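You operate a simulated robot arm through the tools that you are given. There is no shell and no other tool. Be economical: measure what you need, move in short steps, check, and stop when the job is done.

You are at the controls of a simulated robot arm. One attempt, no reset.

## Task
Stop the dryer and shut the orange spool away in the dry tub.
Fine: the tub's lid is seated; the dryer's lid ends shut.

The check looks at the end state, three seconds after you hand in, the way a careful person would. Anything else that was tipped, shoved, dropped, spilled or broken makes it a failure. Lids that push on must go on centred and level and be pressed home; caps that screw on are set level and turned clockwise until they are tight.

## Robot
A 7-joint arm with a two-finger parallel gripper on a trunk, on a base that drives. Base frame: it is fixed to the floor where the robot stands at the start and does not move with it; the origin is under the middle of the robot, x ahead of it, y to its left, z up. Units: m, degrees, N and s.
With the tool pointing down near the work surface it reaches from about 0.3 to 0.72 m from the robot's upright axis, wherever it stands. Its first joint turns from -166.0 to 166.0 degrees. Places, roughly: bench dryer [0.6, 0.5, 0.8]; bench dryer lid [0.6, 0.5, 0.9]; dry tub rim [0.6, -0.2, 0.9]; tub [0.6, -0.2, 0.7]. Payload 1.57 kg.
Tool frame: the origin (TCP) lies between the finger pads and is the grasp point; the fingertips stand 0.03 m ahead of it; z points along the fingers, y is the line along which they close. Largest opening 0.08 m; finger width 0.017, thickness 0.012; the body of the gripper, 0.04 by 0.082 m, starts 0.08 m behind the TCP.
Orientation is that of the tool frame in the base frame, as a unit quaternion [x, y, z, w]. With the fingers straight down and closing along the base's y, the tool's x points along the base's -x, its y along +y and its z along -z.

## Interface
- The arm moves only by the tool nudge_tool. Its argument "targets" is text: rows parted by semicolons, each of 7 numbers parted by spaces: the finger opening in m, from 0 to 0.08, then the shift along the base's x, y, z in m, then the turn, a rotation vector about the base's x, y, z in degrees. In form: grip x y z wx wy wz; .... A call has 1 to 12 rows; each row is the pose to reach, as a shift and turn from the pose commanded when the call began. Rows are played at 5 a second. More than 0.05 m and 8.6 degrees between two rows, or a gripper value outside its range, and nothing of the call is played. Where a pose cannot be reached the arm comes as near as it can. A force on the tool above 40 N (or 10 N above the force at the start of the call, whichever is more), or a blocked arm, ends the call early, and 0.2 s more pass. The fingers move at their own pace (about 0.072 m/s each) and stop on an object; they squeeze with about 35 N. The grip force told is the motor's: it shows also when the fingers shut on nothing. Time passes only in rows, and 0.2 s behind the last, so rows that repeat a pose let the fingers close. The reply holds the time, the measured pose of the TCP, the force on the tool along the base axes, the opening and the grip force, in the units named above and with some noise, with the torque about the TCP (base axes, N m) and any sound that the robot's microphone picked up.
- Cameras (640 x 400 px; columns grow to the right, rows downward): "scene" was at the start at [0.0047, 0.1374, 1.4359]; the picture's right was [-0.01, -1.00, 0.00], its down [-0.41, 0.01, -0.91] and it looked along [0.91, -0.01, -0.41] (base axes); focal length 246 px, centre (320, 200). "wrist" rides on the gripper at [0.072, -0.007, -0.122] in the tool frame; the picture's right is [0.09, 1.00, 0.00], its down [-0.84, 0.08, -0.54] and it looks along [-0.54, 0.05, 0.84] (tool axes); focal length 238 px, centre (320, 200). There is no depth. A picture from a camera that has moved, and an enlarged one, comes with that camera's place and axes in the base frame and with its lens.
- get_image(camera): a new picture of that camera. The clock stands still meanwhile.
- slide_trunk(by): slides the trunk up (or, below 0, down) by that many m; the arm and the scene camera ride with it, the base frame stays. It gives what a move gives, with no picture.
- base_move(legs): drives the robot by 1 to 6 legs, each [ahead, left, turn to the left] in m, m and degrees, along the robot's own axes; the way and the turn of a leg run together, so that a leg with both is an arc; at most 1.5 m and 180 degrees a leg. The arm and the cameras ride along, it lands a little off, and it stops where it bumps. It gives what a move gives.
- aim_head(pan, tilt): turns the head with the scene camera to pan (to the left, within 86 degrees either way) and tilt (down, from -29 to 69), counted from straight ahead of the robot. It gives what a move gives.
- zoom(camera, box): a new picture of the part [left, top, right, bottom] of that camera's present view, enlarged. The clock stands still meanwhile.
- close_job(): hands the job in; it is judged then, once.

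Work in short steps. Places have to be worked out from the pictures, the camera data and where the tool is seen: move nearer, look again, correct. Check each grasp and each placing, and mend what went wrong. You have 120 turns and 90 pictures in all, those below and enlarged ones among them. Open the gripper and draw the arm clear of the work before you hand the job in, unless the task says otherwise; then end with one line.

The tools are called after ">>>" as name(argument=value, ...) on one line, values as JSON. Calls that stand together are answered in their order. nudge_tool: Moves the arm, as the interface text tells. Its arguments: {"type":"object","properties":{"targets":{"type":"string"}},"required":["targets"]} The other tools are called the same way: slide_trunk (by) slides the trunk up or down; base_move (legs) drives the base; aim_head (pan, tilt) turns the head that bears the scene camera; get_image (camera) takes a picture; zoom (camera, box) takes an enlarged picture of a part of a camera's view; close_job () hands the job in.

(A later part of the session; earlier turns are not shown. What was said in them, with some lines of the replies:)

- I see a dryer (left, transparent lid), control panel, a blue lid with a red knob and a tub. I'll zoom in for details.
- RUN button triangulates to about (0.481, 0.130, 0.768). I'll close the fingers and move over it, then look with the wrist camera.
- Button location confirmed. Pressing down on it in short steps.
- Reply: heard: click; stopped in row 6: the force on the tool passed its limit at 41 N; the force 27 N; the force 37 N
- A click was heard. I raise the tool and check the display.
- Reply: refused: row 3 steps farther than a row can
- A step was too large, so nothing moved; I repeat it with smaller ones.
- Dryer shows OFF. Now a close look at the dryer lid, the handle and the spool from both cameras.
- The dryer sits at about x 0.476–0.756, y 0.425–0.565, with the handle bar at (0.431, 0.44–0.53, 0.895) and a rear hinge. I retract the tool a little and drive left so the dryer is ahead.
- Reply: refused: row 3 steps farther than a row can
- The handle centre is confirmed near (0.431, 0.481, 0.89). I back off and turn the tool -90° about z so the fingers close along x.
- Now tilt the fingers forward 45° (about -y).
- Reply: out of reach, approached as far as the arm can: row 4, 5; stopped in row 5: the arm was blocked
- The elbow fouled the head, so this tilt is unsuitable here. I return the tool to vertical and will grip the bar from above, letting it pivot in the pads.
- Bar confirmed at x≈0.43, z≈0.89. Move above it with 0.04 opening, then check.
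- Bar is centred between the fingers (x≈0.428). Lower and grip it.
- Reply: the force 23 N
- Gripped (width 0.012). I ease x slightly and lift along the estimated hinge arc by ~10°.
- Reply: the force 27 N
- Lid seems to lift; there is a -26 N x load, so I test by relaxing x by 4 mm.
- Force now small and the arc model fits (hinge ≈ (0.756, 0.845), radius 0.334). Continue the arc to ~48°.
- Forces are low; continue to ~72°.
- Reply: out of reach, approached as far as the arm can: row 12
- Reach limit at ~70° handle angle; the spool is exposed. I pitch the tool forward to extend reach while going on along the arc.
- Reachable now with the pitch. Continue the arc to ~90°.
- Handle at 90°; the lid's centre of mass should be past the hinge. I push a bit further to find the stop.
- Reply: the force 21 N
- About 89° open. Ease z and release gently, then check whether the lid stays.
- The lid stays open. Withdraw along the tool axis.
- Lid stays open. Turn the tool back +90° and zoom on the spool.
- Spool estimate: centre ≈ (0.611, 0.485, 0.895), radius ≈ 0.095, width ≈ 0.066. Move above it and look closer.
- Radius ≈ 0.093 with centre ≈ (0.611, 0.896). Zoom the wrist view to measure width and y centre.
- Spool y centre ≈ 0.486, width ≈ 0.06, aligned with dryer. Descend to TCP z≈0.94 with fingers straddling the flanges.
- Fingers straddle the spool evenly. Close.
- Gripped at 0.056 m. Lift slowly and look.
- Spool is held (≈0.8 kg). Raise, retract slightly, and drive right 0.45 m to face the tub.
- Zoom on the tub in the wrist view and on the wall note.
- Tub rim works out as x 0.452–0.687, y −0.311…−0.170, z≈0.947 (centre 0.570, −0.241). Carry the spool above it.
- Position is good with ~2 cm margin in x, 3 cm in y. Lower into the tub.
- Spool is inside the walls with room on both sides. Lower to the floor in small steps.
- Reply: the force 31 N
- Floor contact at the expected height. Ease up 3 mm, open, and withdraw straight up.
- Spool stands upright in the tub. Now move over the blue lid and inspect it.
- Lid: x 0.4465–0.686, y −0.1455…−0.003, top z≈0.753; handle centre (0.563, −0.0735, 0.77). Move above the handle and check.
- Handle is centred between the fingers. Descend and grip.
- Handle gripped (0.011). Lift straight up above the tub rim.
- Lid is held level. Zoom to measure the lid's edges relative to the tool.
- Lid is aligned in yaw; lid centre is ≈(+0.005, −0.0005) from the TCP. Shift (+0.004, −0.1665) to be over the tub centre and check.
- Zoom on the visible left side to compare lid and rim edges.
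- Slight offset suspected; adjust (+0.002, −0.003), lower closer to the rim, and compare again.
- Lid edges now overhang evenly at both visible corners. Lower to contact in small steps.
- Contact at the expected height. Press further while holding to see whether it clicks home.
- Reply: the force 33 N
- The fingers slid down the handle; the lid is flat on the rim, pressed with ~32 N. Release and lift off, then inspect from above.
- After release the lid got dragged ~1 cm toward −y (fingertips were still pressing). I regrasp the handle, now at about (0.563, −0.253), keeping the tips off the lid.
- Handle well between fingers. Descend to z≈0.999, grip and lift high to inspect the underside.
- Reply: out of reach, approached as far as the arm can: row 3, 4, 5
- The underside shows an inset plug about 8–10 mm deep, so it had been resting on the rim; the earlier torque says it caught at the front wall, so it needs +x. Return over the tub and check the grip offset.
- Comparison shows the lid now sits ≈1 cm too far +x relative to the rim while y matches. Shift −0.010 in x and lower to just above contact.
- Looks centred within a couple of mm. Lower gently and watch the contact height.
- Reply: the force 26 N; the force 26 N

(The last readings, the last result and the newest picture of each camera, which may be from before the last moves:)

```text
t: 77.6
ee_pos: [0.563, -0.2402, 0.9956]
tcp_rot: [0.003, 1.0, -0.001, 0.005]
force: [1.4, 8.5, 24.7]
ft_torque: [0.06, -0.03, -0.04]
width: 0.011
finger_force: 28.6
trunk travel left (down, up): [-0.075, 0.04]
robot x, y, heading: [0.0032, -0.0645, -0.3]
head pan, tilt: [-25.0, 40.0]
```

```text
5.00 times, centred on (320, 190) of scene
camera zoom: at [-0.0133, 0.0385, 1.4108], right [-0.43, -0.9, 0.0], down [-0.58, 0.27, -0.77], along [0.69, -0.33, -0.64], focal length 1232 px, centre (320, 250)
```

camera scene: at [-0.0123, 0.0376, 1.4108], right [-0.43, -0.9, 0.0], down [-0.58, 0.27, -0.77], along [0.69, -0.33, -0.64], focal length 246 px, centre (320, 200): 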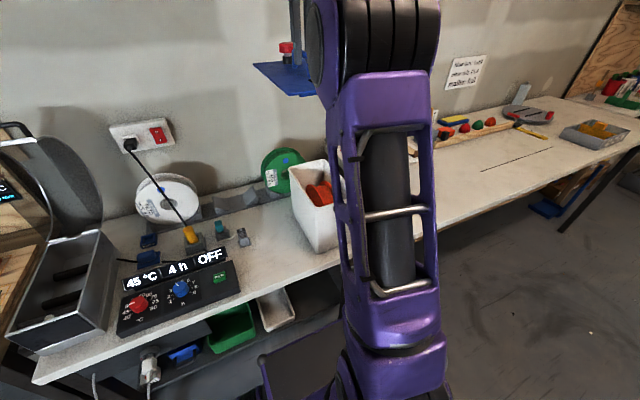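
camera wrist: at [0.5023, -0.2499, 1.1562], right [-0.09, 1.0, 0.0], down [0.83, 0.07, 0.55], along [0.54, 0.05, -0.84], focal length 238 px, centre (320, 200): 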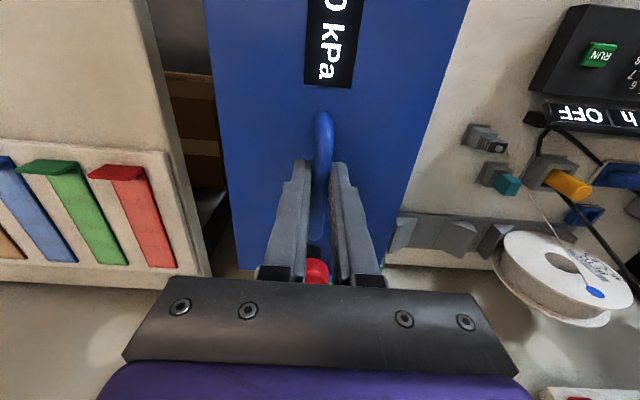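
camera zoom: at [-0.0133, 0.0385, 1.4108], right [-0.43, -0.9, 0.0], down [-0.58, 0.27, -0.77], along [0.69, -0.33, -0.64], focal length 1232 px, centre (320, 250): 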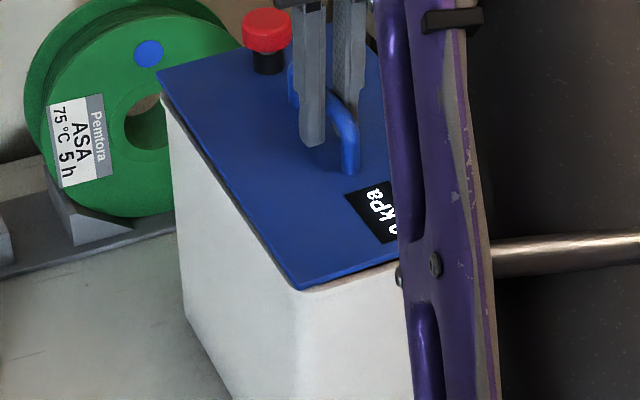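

Contact was even (no torque). I relieve load, release with tips clear of the lid, and back off upward for a look.

>>> nudge_tool(targets="0 0 0 0.003 0 0 0; 0 0 0 0.004 0 0 0; 0.02 0 0 0.004 0 0 0; 0.03 0 0 0.004 0 0 0; 0.03 0 0 0.004 0 0 0; 0.03 0 0 0.03 0 0 0; 0.03 0 0 0.06 0 0 0; 0 -0.03 0.03 0.08 0 0 0; 0 -0.06 0.06 0.1 0 0 0; 0 -0.09 0.09 0.12 0 0 0; 0 -0.11 0.12 0.14 0 0 0")

>>> zoom(camera="wrist", box=[140, 50, 340, 250])

>>> zoom(camera="scene", box=[280, 140, 360, 230])

```text
t: 80.0
ee_pos: [0.4544, -0.1213, 1.1323]
tcp_rot: [0.001, 1.0, -0.002, 0.002]
force: [-0.2, -0.7, 0.3]
ft_torque: [0.0, 0.0, -0.01]
width: 0.0
finger_force: 21.4
trunk travel left (down, up): [-0.075, 0.04]
robot x, y, heading: [-0.0044, -0.0592, -0.3]
head pan, tilt: [-25.0, 40.0]
```

```text
2.00 times, centred on (240, 150) of wrist
camera zoom: at [0.3821, -0.1297, 1.2535], right [-0.09, 1.0, 0.0], down [0.83, 0.07, 0.55], along [0.54, 0.05, -0.84], focal length 477 px, centre (480, 300)
```

zoom: 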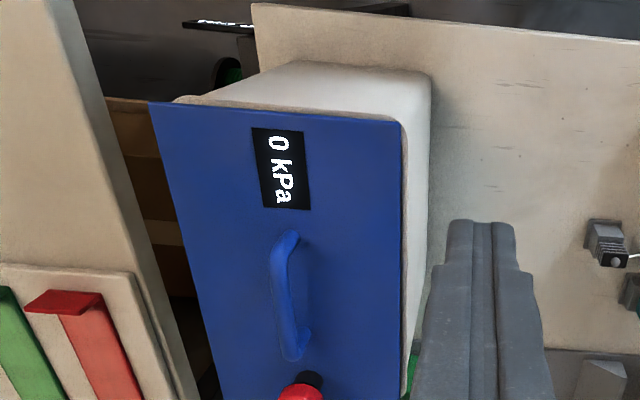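

```text
4.44 times, centred on (320, 185) of scene
camera zoom: at [-0.0116, 0.037, 1.4109], right [-0.43, -0.9, 0.0], down [-0.58, 0.28, -0.77], along [0.69, -0.33, -0.64], focal length 1095 px, centre (320, 267)
```

zoom: 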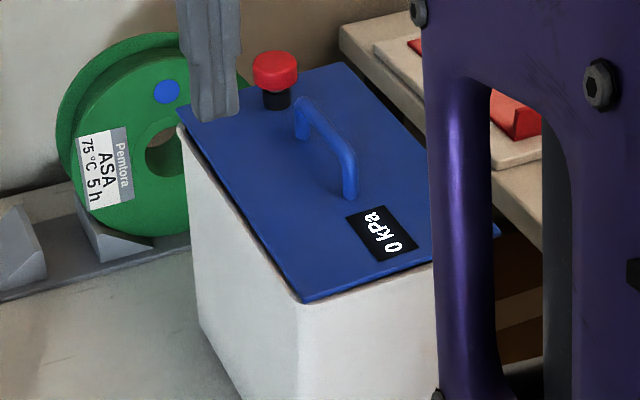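

The lid is centred (≈0.571, −0.241) but seems to sit proud of the rim. I straddle the handle with open fingers and press evenly at the centre.

>>> nudge_tool(targets="0.05 0.03 -0.03 0 0 0 0; 0.05 0.06 -0.06 0 0 0 0; 0.05 0.09 -0.09 0 0 0 0; 0.05 0.1116 -0.119 -0.02 0 0 0; 0.05 0.1116 -0.119 -0.06 0 0 0; 0.05 0.1116 -0.119 -0.1 0 0 0; 0.05 0.1116 -0.119 -0.125 0 0 0; 0.05 0.1116 -0.119 -0.135 0 0 0")

>>> nudge_tool(targets="0.05 0 0 -0.002 0 0 0; 0.05 0 0 -0.004 0 0 0; 0.05 0 0 -0.006 0 0 0; 0.05 0 0 -0.008 0 0 0; 0.05 0 0 -0.01 0 0 0; 0.05 0 0 -0.012 0 0 0; 0.05 0 0 -0.014 0 0 0; 0.05 0 0 -0.016 0 0 0; 0.05 0 0 -0.018 0 0 0; 0.05 0 0 -0.02 0 0 0")

```text
t: 81.8
ee_pos: [0.5666, -0.2438, 0.9982]
tcp_rot: [0.001, 1.0, 0.0, 0.003]
force: [-0.1, 0.1, 0.2]
ft_torque: [0.0, 0.03, 0.0]
width: 0.05
finger_force: 0.1
trunk travel left (down, up): [-0.075, 0.04]
robot x, y, heading: [0.0002, -0.0643, -0.7]
head pan, tilt: [-25.0, 40.0]
```

```text
t: 83.5
ee_pos: [0.5659, -0.2427, 0.9906]
tcp_rot: [0.002, 1.0, -0.003, 0.01]
force: [-1.2, 1.1, 16.1]
ft_torque: [-0.32, 0.13, 0.0]
width: 0.0505
finger_force: 0.0
trunk travel left (down, up): [-0.075, 0.04]
robot x, y, heading: [-0.0024, -0.064, -0.5]
head pan, tilt: [-25.0, 40.0]
stopped in row 8: the force on the tool passed its limit at 43 N (the readings are from after the stop); the commanded pose is now the measured one
```

Lid top reads 0.9605 – proud. The contact pushed the tool +y, so the plug is catching the −y wall. I regrip, lift 1 cm, shift +y to about −0.237 and lower again.

>>> nudge_tool(targets="0.05 0 0 0.004 0 0 0; 0.03 0 0 0.006 0 0 0; 0 0 0 0.006 0 0 0; 0 0 0 0.006 0 0 0; 0 0 0 0.006 0 0 0; 0 0 0 0.011 0 0 0; 0 0 0 0.018 0 0 0; 0 0 0.003 0.018 0 0 0; 0 0 0.006 0.018 0 0 0; 0 0 0.006 0.015 0 0 0; 0 0 0.006 0.011 0 0 0")

>>> nudge_tool(targets="0 0 0 -0.003 0 0 0; 0 0 0 -0.006 0 0 0; 0 0 0 -0.008 0 0 0")

```text
t: 85.9
ee_pos: [0.5671, -0.2375, 0.9992]
tcp_rot: [0.002, 1.0, -0.002, 0.006]
force: [0.1, -0.4, -1.5]
ft_torque: [-0.03, 0.01, 0.01]
width: 0.0111
finger_force: 28.6
trunk travel left (down, up): [-0.075, 0.04]
robot x, y, heading: [-0.0003, -0.0655, -0.5]
head pan, tilt: [-25.0, 40.0]
```

```text
t: 86.7
ee_pos: [0.5675, -0.2372, 0.9961]
tcp_rot: [0.002, 1.0, -0.004, 0.011]
force: [2.0, -1.3, 24.8]
ft_torque: [0.01, 0.21, 0.09]
width: 0.0109
finger_force: 28.4
trunk travel left (down, up): [-0.075, 0.04]
robot x, y, heading: [-0.0044, -0.0662, -0.4]
head pan, tilt: [-25.0, 40.0]
```

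Still at the same height; torque hints front contact. With lighter load I slide +x in 2 mm steps and watch for a drop.

>>> nudge_tool(targets="0 0 0 0.003 0 0 0; 0 0.002 0 0.003 0 0 0; 0 0.003 0 0.002 0 0 0")

>>> nudge_tool(targets="0 0.001 0 0 0 0 0; 0 0.003 0 0 0 0 0")

>>> zoom(camera="scene", box=[290, 150, 350, 230])

```text
t: 87.5
ee_pos: [0.5676, -0.2355, 0.9943]
tcp_rot: [0.003, 1.0, -0.003, 0.007]
force: [-7.8, -0.6, 21.5]
ft_torque: [0.03, -0.21, 0.09]
width: 0.011
finger_force: 28.9
trunk travel left (down, up): [-0.075, 0.04]
robot x, y, heading: [-0.0033, -0.0671, -0.4]
head pan, tilt: [-25.0, 40.0]
```

```text
t: 88.1
ee_pos: [0.5711, -0.2366, 0.9949]
tcp_rot: [0.003, 1.0, -0.002, 0.007]
force: [-7.6, -0.8, 20.9]
ft_torque: [0.02, -0.09, 0.02]
width: 0.0107
finger_force: 28.5
trunk travel left (down, up): [-0.075, 0.04]
robot x, y, heading: [0.0008, -0.0627, -0.3]
head pan, tilt: [-25.0, 40.0]
```

```text
5.00 times, centred on (320, 190) of scene
camera zoom: at [-0.0139, 0.0374, 1.4109], right [-0.43, -0.9, 0.0], down [-0.58, 0.28, -0.77], along [0.69, -0.33, -0.64], focal length 1232 px, centre (320, 250)
```

zoom: 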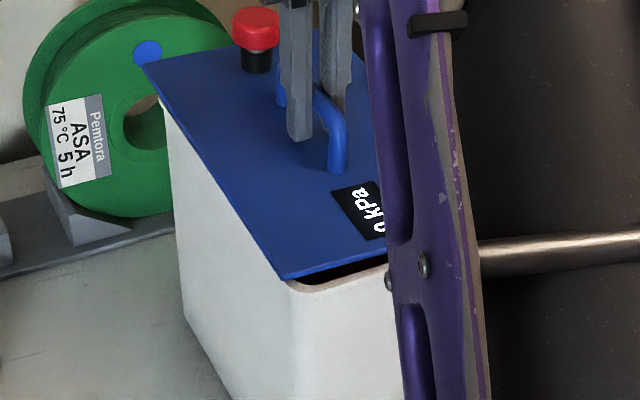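

The picture shows the lid is proud, ~4 mm too far +x, ~2.5 mm too far +y, and yawed about −1°. Lift off contact, correct all three.

>>> nudge_tool(targets="0 0 0 0.006 0 0 0; 0 -0.002 0 0.012 0 0 0.5; 0 -0.005 -0.002 0.012 0 0 1; 0 -0.005 -0.002 0.012 0 0 1")

```text
t: 89.1
ee_pos: [0.5686, -0.2378, 1.0053]
tcp_rot: [-0.008, 1.0, -0.002, 0.006]
force: [-0.3, -0.2, -1.7]
ft_torque: [-0.04, 0.03, -0.01]
width: 0.011
finger_force: 28.3
trunk travel left (down, up): [-0.075, 0.04]
robot x, y, heading: [-0.0049, -0.063, -0.1]
head pan, tilt: [-25.0, 40.0]
```

Also level a 0.7° pitch picked up earlier, fine-shift, and lower to contact.

>>> nudge_tool(targets="0 -0.0015 -0.0015 0 0 0.7 0; 0 -0.0015 -0.0015 -0.005 0 0.7 0; 0 -0.0015 -0.0015 -0.008 0 0.7 0; 0 -0.0015 -0.0015 -0.011 0 0.7 0; 0 -0.0015 -0.0015 -0.013 0 0.7 0")

```text
t: 90.3
ee_pos: [0.567, -0.2395, 0.9951]
tcp_rot: [-0.006, 1.0, -0.003, 0.001]
force: [-3.0, 0.7, 10.4]
ft_torque: [0.02, -0.82, 0.08]
width: 0.0111
finger_force: 28.3
trunk travel left (down, up): [-0.075, 0.04]
robot x, y, heading: [0.0013, -0.0649, -0.6]
head pan, tilt: [-25.0, 40.0]
```

Now contact is at the rear (+x) side, y balanced. Slide −x 1.5 mm at a time under light load.

>>> nudge_tool(targets="0 -0.001 0 0 0 0 0; 0 -0.002 0 -0.001 0 0 0; 0 -0.002 0 -0.002 0 0 0")

>>> nudge_tool(targets="0 -0.001 0 0 0 0 0; 0 -0.002 0 -0.001 0 0 0; 0 -0.002 0 -0.002 0 0 0")

```text
t: 91.1
ee_pos: [0.5653, -0.2392, 0.9925]
tcp_rot: [-0.007, 1.0, -0.002, 0.002]
force: [5.8, 0.3, 13.8]
ft_torque: [-0.03, 0.58, -0.1]
width: 0.011
finger_force: 28.6
trunk travel left (down, up): [-0.075, 0.04]
robot x, y, heading: [-0.0026, -0.0622, -0.1]
head pan, tilt: [-25.0, 40.0]
```

```text
t: 91.9
ee_pos: [0.5618, -0.239, 0.9873]
tcp_rot: [-0.006, 1.0, -0.002, 0.0]
force: [5.3, 1.2, 11.3]
ft_torque: [0.0, 0.19, -0.09]
width: 0.011
finger_force: 28.9
trunk travel left (down, up): [-0.075, 0.04]
robot x, y, heading: [-0.0019, -0.0645, -0.2]
head pan, tilt: [-25.0, 40.0]
```

z dropped 8 mm at low force: the plug is entering. Press down further.

>>> nudge_tool(targets="0 0.0005 0 -0.002 0 0 0; 0 0.0005 0 -0.004 0 0 0; 0 0.0005 0 -0.005 0 0 0")

>>> zoom(camera="scene", box=[290, 150, 350, 230])

```text
t: 92.7
ee_pos: [0.5623, -0.2401, 0.9863]
tcp_rot: [-0.007, 1.0, -0.002, 0.001]
force: [2.5, 3.6, 24.9]
ft_torque: [0.02, -0.01, -0.08]
width: 0.0111
finger_force: 28.6
trunk travel left (down, up): [-0.075, 0.04]
robot x, y, heading: [-0.002, -0.0673, -0.4]
head pan, tilt: [-25.0, 40.0]
```

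```text
5.00 times, centred on (320, 190) of scene
camera zoom: at [-0.0134, 0.0379, 1.411], right [-0.43, -0.9, 0.0], down [-0.58, 0.27, -0.77], along [0.69, -0.33, -0.64], focal length 1232 px, centre (320, 250)
```

zoom: 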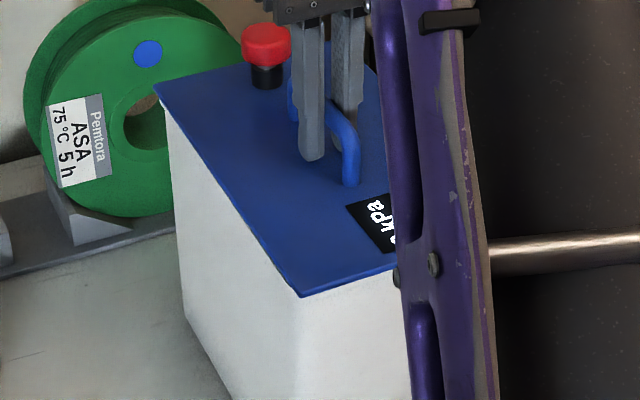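

Seated now: the plate covers the rim evenly. Release with tips clear, then press home from above with open fingers.

>>> nudge_tool(targets="0 0 0 0.003 0 0 0; 0.02 0 0 0.003 0 0 0; 0.04 0 0 0.003 0 0 0; 0.05 0 0 0.003 0 0 0; 0.05 0 0 0.003 0 0 0; 0.05 0 0 -0.003 0 0 0; 0.05 0 0 -0.006 0 0 0; 0.05 0 0 -0.009 0 0 0")

```text
t: 94.4
ee_pos: [0.5656, -0.2408, 0.9849]
tcp_rot: [-0.006, 1.0, -0.004, 0.008]
force: [-0.7, 1.0, 17.2]
ft_torque: [0.49, 0.17, -0.01]
width: 0.0506
finger_force: 0.6
trunk travel left (down, up): [-0.075, 0.04]
robot x, y, heading: [0.0, -0.0625, -0.5]
head pan, tilt: [-25.0, 40.0]
stopped in row 8: the force on the tool passed its limit at 45 N (the readings are from after the stop); the commanded pose is now the measured one
```

Pressed with 45 N. Lift straight off and inspect.

>>> nudge_tool(targets="0.05 0 0 0.005 0 0 0; 0.05 0 0 0.03 0 0 0; 0.05 0 0 0.06 0 0 0; 0.05 0 0 0.1 0 0 0; 0.05 -0.03 0.03 0.12 0 0 0; 0.05 -0.06 0.06 0.14 0 0 0; 0 -0.09 0.09 0.16 0 0 0; 0 -0.1 0.13 0.17 0 0 0; 0 -0.1 0.17 0.17 0 0 0")

>>> zoom(camera="wrist", box=[100, 50, 300, 250])

>>> zoom(camera="scene", box=[280, 140, 360, 230])

```text
t: 96.4
ee_pos: [0.465, -0.0704, 1.1524]
tcp_rot: [-0.006, 1.0, -0.003, 0.005]
force: [-0.3, -0.1, 0.8]
ft_torque: [-0.02, 0.01, 0.01]
width: 0.0
finger_force: 21.3
trunk travel left (down, up): [-0.075, 0.04]
robot x, y, heading: [-0.0011, -0.066, -0.3]
head pan, tilt: [-25.0, 40.0]
```

```text
2.00 times, centred on (200, 150) of wrist
camera zoom: at [0.3937, -0.0781, 1.2731], right [-0.1, 0.99, -0.01], down [0.83, 0.09, 0.55], along [0.55, 0.05, -0.84], focal length 477 px, centre (560, 300)
```

zoom: 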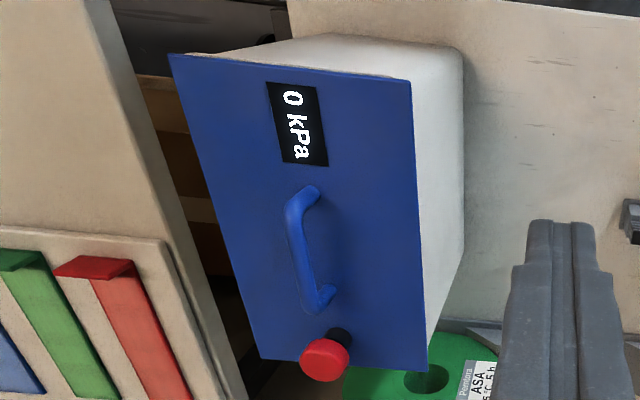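

```text
4.44 times, centred on (320, 185) of scene
camera zoom: at [-0.0119, 0.037, 1.4109], right [-0.43, -0.9, 0.0], down [-0.58, 0.28, -0.77], along [0.69, -0.33, -0.64], focal length 1095 px, centre (320, 267)
```

zoom: 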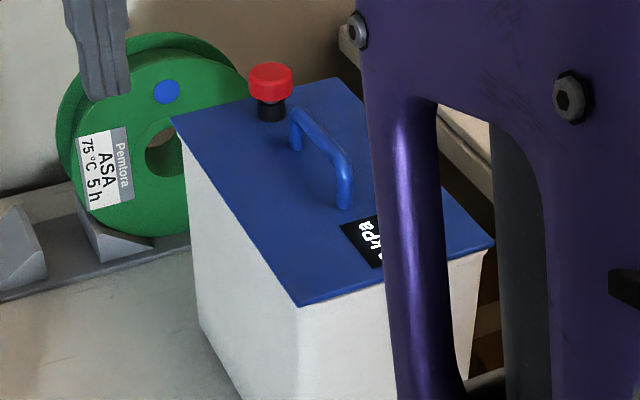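

Lid looks flush; a faint line at the front −y corner makes me press the front and rear edges once more.

>>> nudge_tool(targets="0 0.003 -0.045 0 0 0 0; 0 0.006 -0.09 0 0 0 0; 0 0.009 -0.135 -0.01 0 0 0; 0 0.011 -0.18 -0.02 0 0 0; 0 0.011 -0.195 -0.06 0 0 0; 0 0.011 -0.195 -0.105 0 0 0; 0 0.011 -0.195 -0.145 0 0 0; 0 0.011 -0.195 -0.162 0 0 0")

>>> nudge_tool(targets="0 0 0 -0.003 0 0 0; 0 0 0 -0.006 0 0 0; 0 0 0 -0.008 0 0 0; 0 0 0 -0.01 0 0 0; 0 0 0 -0.012 0 0 0")

```text
t: 98.2
ee_pos: [0.4761, -0.2638, 0.9909]
tcp_rot: [-0.007, 1.0, -0.003, 0.005]
force: [-0.4, 0.1, 0.0]
ft_torque: [0.01, 0.03, 0.05]
width: 0.0003
finger_force: 21.6
trunk travel left (down, up): [-0.075, 0.04]
robot x, y, heading: [-0.0032, -0.0632, -0.3]
head pan, tilt: [-25.0, 40.0]
```

```text
t: 99.3
ee_pos: [0.4766, -0.2639, 0.984]
tcp_rot: [-0.007, 1.0, -0.005, 0.01]
force: [-7.0, 2.6, 20.2]
ft_torque: [0.11, 0.36, 0.03]
width: 0.0001
finger_force: 21.0
trunk travel left (down, up): [-0.075, 0.04]
robot x, y, heading: [-0.0001, -0.0635, -0.4]
head pan, tilt: [-25.0, 40.0]
stopped in row 5: the force on the tool passed its limit at 43 N (the readings are from after the stop); the commanded pose is now the measured one
```

Front top reads 0.954, same as the centre. Now the rear edge.

>>> nudge_tool(targets="0 0 0 0.04 0 0 0; 0 0 0.02 0.08 0 0.6 0; 0 0.045 0.025 0.09 0 0.6 0; 0 0.09 0.025 0.09 0 0.6 0; 0 0.135 0.025 0.09 0 0.6 0; 0 0.175 0.045 0.09 0 0.6 0; 0 0.19 0.055 0.06 0 0.6 0; 0 0.19 0.055 0.03 0 0.6 0; 0 0.19 0.055 0.008 0 0.6 0")

>>> nudge_tool(targets="0 0 0 -0.003 0 0 0; 0 0 0 -0.006 0 0 0; 0 0 0 -0.008 0 0 0; 0 0 0 -0.01 0 0 0; 0 0 0 -0.012 0 0 0; 0 0 0 -0.014 0 0 0")

```text
t: 101.3
ee_pos: [0.666, -0.2107, 0.9908]
tcp_rot: [-0.008, 1.0, -0.004, 0.002]
force: [-0.1, -0.9, -0.4]
ft_torque: [-0.03, -0.02, 0.0]
width: 0.0001
finger_force: 21.0
trunk travel left (down, up): [-0.075, 0.04]
robot x, y, heading: [-0.0009, -0.0671, -0.5]
head pan, tilt: [-25.0, 40.0]
```

```text
t: 102.7
ee_pos: [0.6675, -0.21, 0.985]
tcp_rot: [-0.007, 1.0, -0.006, 0.01]
force: [-8.9, 1.3, 15.0]
ft_torque: [0.05, 0.37, 0.0]
width: 0.0002
finger_force: 21.5
trunk travel left (down, up): [-0.075, 0.04]
robot x, y, heading: [-0.0014, -0.0663, -0.6]
head pan, tilt: [-25.0, 40.0]
stopped in row 6: the force on the tool passed its limit at 42 N (the readings are from after the stop); the commanded pose is now the measured one
```

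Lid level at 0.954–0.955 all over: seated. Now retract and drive left to close the dryer lid.

>>> nudge_tool(targets="0 0 0 0.04 0 0 0; 0 0 0 0.08 0 0 0; 0 0 0.01 0.12 0 0.6 0; 0 -0.035 0.03 0.14 0 0.8 0; 0 -0.07 0.05 0.16 0 1 -0.5; 0.02 -0.1 0.07 0.18 0 1 -0.9; 0.03 -0.13 0.1 0.2 0 1 -0.9; 0.034 -0.16 0.13 0.21 0 1 -0.9; 0.034 -0.19 0.16 0.22 0 1 -0.9; 0.034 -0.21 0.19 0.23 0 1 -0.9; 0.034 -0.21 0.22 0.24 0 1 -0.9; 0.034 -0.21 0.24 0.25 0 1 -0.9")

>>> base_move(legs=[[0, 0.46, 0]])

>>> aim_head(pan=0, tilt=33)

```text
t: 105.3
ee_pos: [0.4572, 0.0305, 1.2308]
tcp_rot: [0.0, 1.0, -0.006, -0.002]
force: [-0.1, -0.3, 0.1]
ft_torque: [0.02, 0.01, 0.03]
width: 0.034
finger_force: 0.1
out of reach, approached as far as the arm can: row 4, 5, 6
trunk travel left (down, up): [-0.075, 0.04]
robot x, y, heading: [-0.0014, -0.0639, -0.5]
head pan, tilt: [-25.0, 40.0]
```

```text
t: 110.3
ee_pos: [0.4627, 0.4885, 1.2318]
tcp_rot: [0.006, 1.0, -0.006, -0.001]
force: [0.1, -0.3, 0.7]
ft_torque: [0.03, 0.0, 0.0]
width: 0.0341
finger_force: 0.0
trunk travel left (down, up): [-0.075, 0.04]
robot x, y, heading: [0.0081, 0.3968, -1.0]
head pan, tilt: [-25.0, 40.0]
```

```text
t: 111.2
ee_pos: [0.4636, 0.4885, 1.2323]
tcp_rot: [0.007, 1.0, -0.006, -0.001]
force: [-0.8, -0.5, -0.3]
ft_torque: [0.02, -0.02, 0.02]
width: 0.0343
finger_force: 0.1
trunk travel left (down, up): [-0.075, 0.04]
robot x, y, heading: [0.0024, 0.3968, -0.8]
head pan, tilt: [0.0, 33.0]
```

Now yaw the tool −90° and move to the reverse-path start (0.463, 0.483, 1.268).

>>> nudge_tool(targets="0.034 0 0 0.005 0 0 -8; 0.034 0 0 0.01 0 0 -16; 0.034 0 0 0.015 0 0 -24; 0.034 0 0 0.02 0 0 -32; 0.034 0 0 0.025 0 0 -40; 0.034 0 0 0.03 0 0 -48; 0.034 0 0 0.035 0 0 -56; 0.034 0 -0.002 0.036 0 0 -64; 0.034 0 -0.004 0.036 0 0 -72; 0.034 0 -0.006 0.036 0 0 -80; 0.034 0 -0.006 0.036 0 0 -88; 0.034 0 -0.006 0.036 0 0 -89")

>>> get_image(camera="scene")

>>> get_image(camera="wrist")

```text
t: 113.8
ee_pos: [0.4645, 0.4826, 1.268]
tcp_rot: [0.706, 0.708, -0.003, -0.005]
force: [-0.2, -0.5, -0.3]
ft_torque: [0.02, 0.0, 0.0]
width: 0.034
finger_force: 0.0
trunk travel left (down, up): [-0.075, 0.04]
robot x, y, heading: [-0.0005, 0.3976, -0.7]
head pan, tilt: [0.0, 33.0]
```

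```text
6 pictures are left
camera scene: at [0.0066, 0.5355, 1.4215], right [-0.02, -1.0, 0.0], down [-0.54, 0.01, -0.84], along [0.84, -0.01, -0.54], focal length 246 px, centre (320, 200)
```

scene: 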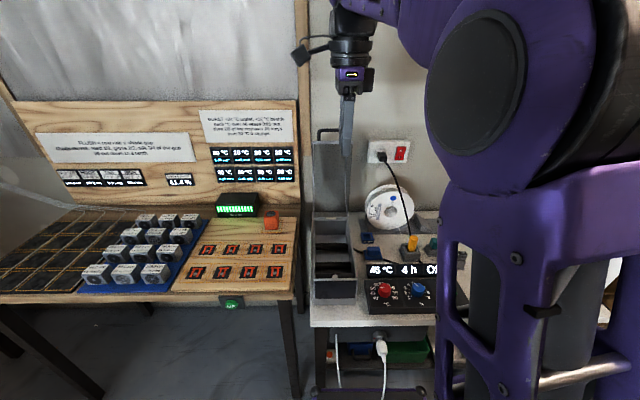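

```text
5 pictures are left
camera wrist: at [0.4595, 0.5527, 1.3895], right [1.0, 0.1, -0.01], down [0.09, -0.84, 0.54], along [0.04, -0.54, -0.84], focal length 238 px, centre (320, 200)
```

wrist: 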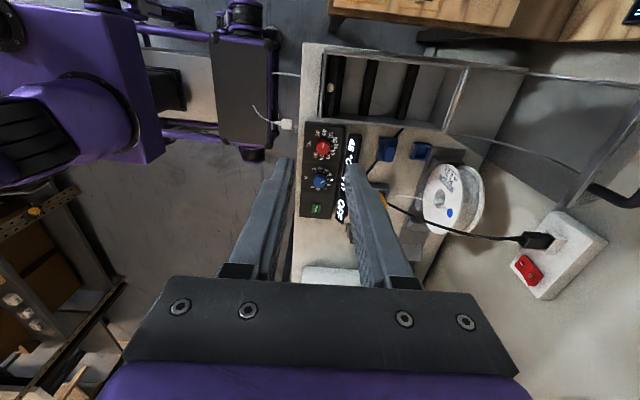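

The lid is unchanged since release. Follow the exit path in reverse up to just short of the handle, then check.

>>> nudge_tool(targets="0.04 0.03 0.001 0.004 0 -4 0; 0.04 0.06 0.001 0.004 0 -12 0; 0.04 0.09 0.001 0.004 0 -20 0; 0.04 0.12 0.001 0.004 0 -28 0; 0.04 0.15 0.001 0.004 0 -36 0; 0.04 0.18 0.001 -0.006 0 -44 0; 0.04 0.21 0.001 -0.016 0 -52 0; 0.04 0.245 0.001 -0.033 0 -58 0; 0.04 0.262 0.001 -0.044 0 -58 0; 0.04 0.262 0.001 -0.044 0 -58 0")

>>> get_image(camera="wrist")

```text
t: 116.0
ee_pos: [0.7226, 0.4828, 1.2256]
tcp_rot: [0.618, 0.622, 0.339, 0.34]
force: [0.5, -0.6, 0.0]
ft_torque: [0.0, 0.01, 0.01]
width: 0.0401
finger_force: 0.0
trunk travel left (down, up): [-0.075, 0.04]
robot x, y, heading: [-0.0014, 0.3979, -1.3]
head pan, tilt: [0.0, 33.0]
```

```text
4 pictures are left
camera wrist: at [0.6187, 0.553, 1.2844], right [0.54, 0.1, 0.84], down [-0.41, -0.84, 0.36], along [0.74, -0.54, -0.41], focal length 238 px, centre (320, 200)
```

wrist: 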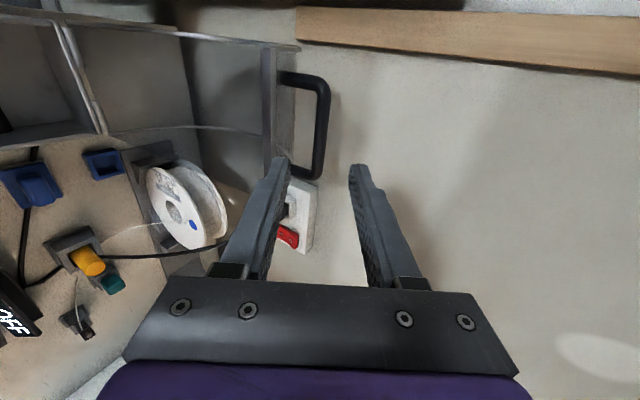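

Bar lies between the fingers. Advance and grip.

>>> nudge_tool(targets="0.034 0.025 0 -0.015 0 0 0; 0.034 0.05 0 -0.03 0 0 0; 0.034 0.07 0 -0.043 0 0 0; 0 0.07 0 -0.043 0 0 0; 0 0.07 0 -0.043 0 0 0; 0 0.07 0 -0.043 0 0 0")

```text
t: 117.4
ee_pos: [0.795, 0.4831, 1.1791]
tcp_rot: [0.619, 0.623, 0.338, 0.339]
force: [0.6, 0.2, -0.9]
ft_torque: [0.12, -0.02, -0.06]
width: 0.0117
finger_force: 29.0
trunk travel left (down, up): [-0.075, 0.04]
robot x, y, heading: [0.0034, 0.394, -0.7]
head pan, tilt: [0.0, 33.0]
```

Gripped. Bring the lid forward along the reverse arc.

>>> nudge_tool(targets="0 -0.01 0 0.002 0 2 0; 0 -0.02 0 0.003 0 4 0; 0 -0.03 0 0.004 0 7 0; 0 -0.04 0 0.004 0 10 0; 0 -0.051 0 0.004 0 13 0; 0 -0.062 0 0.0035 0 16 0; 0 -0.0735 0 0.0025 0 19 0; 0 -0.085 0 0.0015 0 22 0; 0 -0.096 0 0 0 25 0; 0 -0.1075 0 -0.0025 0 28 0; 0 -0.119 0 -0.005 0 31 0; 0 -0.13 0 -0.008 0 34 0")

```text
t: 120.0
ee_pos: [0.664, 0.4841, 1.1738]
tcp_rot: [0.69, 0.695, 0.143, 0.142]
force: [-5.3, -1.3, 20.6]
ft_torque: [-0.13, -0.03, -0.18]
width: 0.0115
finger_force: 29.3
trunk travel left (down, up): [-0.075, 0.04]
robot x, y, heading: [-0.0009, 0.3981, -0.9]
head pan, tilt: [0.0, 33.0]
```

Slightly low (20 N up), so I correct +2 mm and continue down the arc.

>>> nudge_tool(targets="0 -0.0144 0 -0.0007 0 3 0; 0 -0.0305 0 -0.0064 0 6 0; 0 -0.0462 0 -0.013 0 9 0; 0 -0.0615 0 -0.0204 0 12 0; 0 -0.0764 0 -0.0286 0 15 0; 0 -0.0908 0 -0.0377 0 18 0; 0 -0.1048 0 -0.0476 0 21 0; 0 -0.1182 0 -0.0582 0 24 0")

```text
t: 121.8
ee_pos: [0.5466, 0.484, 1.1141]
tcp_rot: [0.705, 0.71, -0.004, -0.005]
force: [1.0, 1.0, -0.2]
ft_torque: [-0.13, -0.09, -0.14]
width: 0.0116
finger_force: 29.3
trunk travel left (down, up): [-0.075, 0.04]
robot x, y, heading: [0.0027, 0.3992, -0.9]
head pan, tilt: [0.0, 33.0]
```

On the arc with near-zero force. Continue lowering.

>>> nudge_tool(targets="0 -0.0133 0 -0.0114 0 0 0; 0 -0.026 0 -0.0234 0 0 0; 0 -0.038 0 -0.0361 0 0 0; 0 -0.0494 0 -0.0494 0 0 0; 0 -0.06 0 -0.0633 0 0 0; 0 -0.0699 0 -0.0777 0 0 0; 0 -0.0791 0 -0.0926 0 0 0; 0 -0.0874 0 -0.108 0 0 0; 0 -0.0949 0 -0.1237 0 0 0; 0 -0.1016 0 -0.1399 0 0 0; 0 -0.1075 0 -0.1564 0 0 0; 0 -0.1124 0 -0.1732 0 0 0")

```text
t: 124.4
ee_pos: [0.4343, 0.4841, 0.9403]
tcp_rot: [0.705, 0.709, -0.004, -0.006]
force: [-7.9, 4.2, 1.8]
ft_torque: [-0.16, 0.04, -0.15]
width: 0.0115
finger_force: 28.4
trunk travel left (down, up): [-0.075, 0.04]
robot x, y, heading: [0.0028, 0.3973, -0.8]
head pan, tilt: [0.0, 33.0]
```

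Last few degrees: lower until it closes.

>>> nudge_tool(targets="0 -0.0045 0 -0.015 0 0 0; 0 -0.008 0 -0.03 0 0 0; 0 -0.0095 0 -0.038 0 0 0; 0 -0.01 0 -0.042 0 0 0; 0 -0.01 0 -0.045 0 0 0; 0 -0.01 0 -0.047 0 0 0")

```text
t: 125.8
ee_pos: [0.4255, 0.4841, 0.8953]
tcp_rot: [0.705, 0.709, -0.001, -0.003]
force: [9.0, 3.6, 25.7]
ft_torque: [-0.07, -0.03, -0.25]
width: 0.0117
finger_force: 29.1
trunk travel left (down, up): [-0.075, 0.04]
robot x, y, heading: [0.0049, 0.395, -1.1]
head pan, tilt: [0.0, 33.0]
```

Closed with 26 N contact at the original height. Ease, release, lift off and look.

>>> nudge_tool(targets="0 0 0 0.002 0 0 0; 0.02 0 0 0.002 0 0 0; 0.034 0 0 0.002 0 0 0; 0.034 0 0 0.002 0 0 0; 0.034 0 0 0.03 0 0 0; 0.034 0 0 0.06 0 0 0; 0.034 -0.02 0 0.1 0 0 0; 0.034 -0.04 0 0.14 0 0 0; 0.034 -0.06 0 0.17 0 0 0; 0.034 -0.07 0 0.2 0 0 0")

>>> get_image(camera="scene")

```text
t: 128.0
ee_pos: [0.3576, 0.4829, 1.0919]
tcp_rot: [0.705, 0.709, -0.008, -0.007]
force: [0.3, -0.1, -0.7]
ft_torque: [-0.02, 0.03, 0.02]
width: 0.0341
finger_force: 0.1
trunk travel left (down, up): [-0.075, 0.04]
robot x, y, heading: [0.0036, 0.3968, -0.7]
head pan, tilt: [0.0, 33.0]
```

```text
3 pictures are left
camera scene: at [0.0051, 0.5145, 1.4255], right [-0.25, -0.97, 0.0], down [-0.49, 0.13, -0.86], along [0.84, -0.21, -0.51], focal length 246 px, centre (320, 200)
```

scene: 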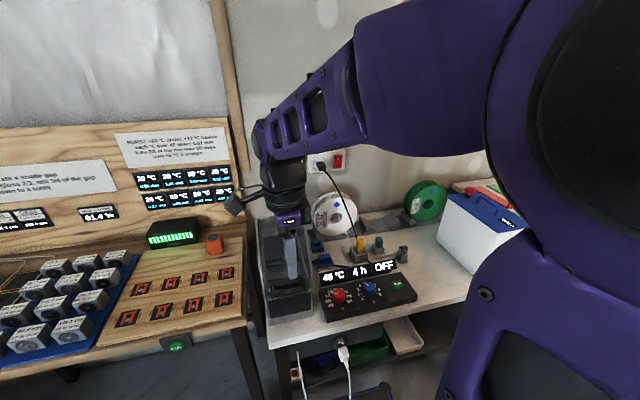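

Dryer lid is closed, display OFF, tub lidded. One zoomed check of each.

>>> zoom(camera="scene", box=[240, 190, 340, 340])

>>> zoom(camera="scene", box=[380, 160, 540, 300])

```text
2.67 times, centred on (290, 265) of scene
camera zoom: at [0.0051, 0.5145, 1.4255], right [-0.25, -0.97, 0.0], down [-0.49, 0.13, -0.86], along [0.84, -0.21, -0.51], focal length 657 px, centre (400, 27)
```

zoom: 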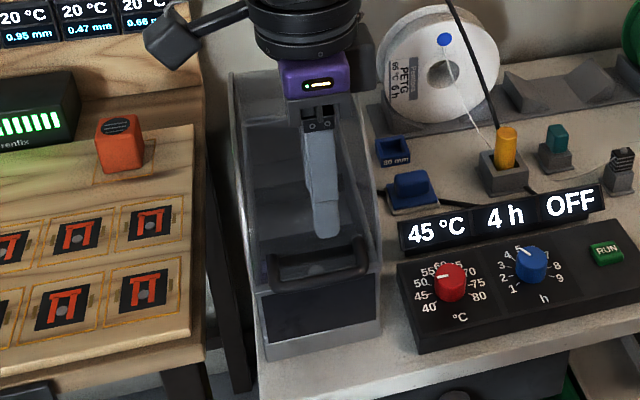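

```text
2.86 times, centred on (460, 230) of scene
camera zoom: at [0.0051, 0.5145, 1.4255], right [-0.25, -0.97, 0.0], down [-0.49, 0.13, -0.86], along [0.84, -0.21, -0.51], focal length 704 px, centre (-80, 114)
```

zoom: 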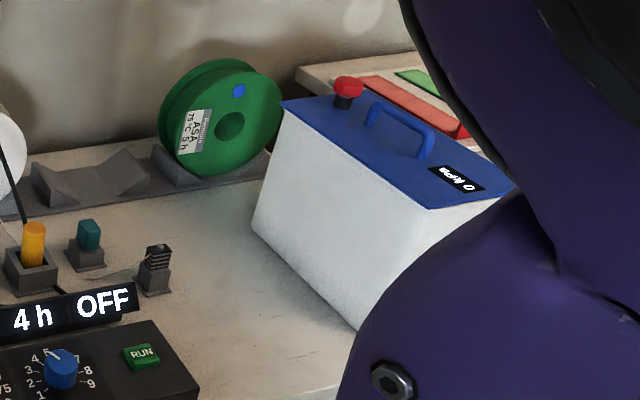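

Everything is in place: dryer shut and OFF, lid flush on the tub. Open the gripper, ease the arm clear, then hand in.

>>> nudge_tool(targets="0.06 0.01 0 0.04 0 0 0; 0.08 0.03 0 0.08 0 0 0; 0.08 0.05 0 0.12 0 0 0; 0.08 0.06 0 0.14 0 0 0")

>>> close_job()

```text
t: 129.0
ee_pos: [0.4141, 0.4841, 1.2345]
tcp_rot: [0.704, 0.71, -0.003, -0.005]
force: [-0.3, -0.3, 1.6]
ft_torque: [0.04, -0.01, -0.02]
width: 0.0801
finger_force: 0.0
trunk travel left (down, up): [-0.075, 0.04]
robot x, y, heading: [-0.0038, 0.3964, -0.6]
head pan, tilt: [0.0, 33.0]
```

```text
The job is handed in.
```

The dryer is off with its lid shut, and the orange spool stands upright in the dry tub with the lid seated and pressed home; the job is handed in.
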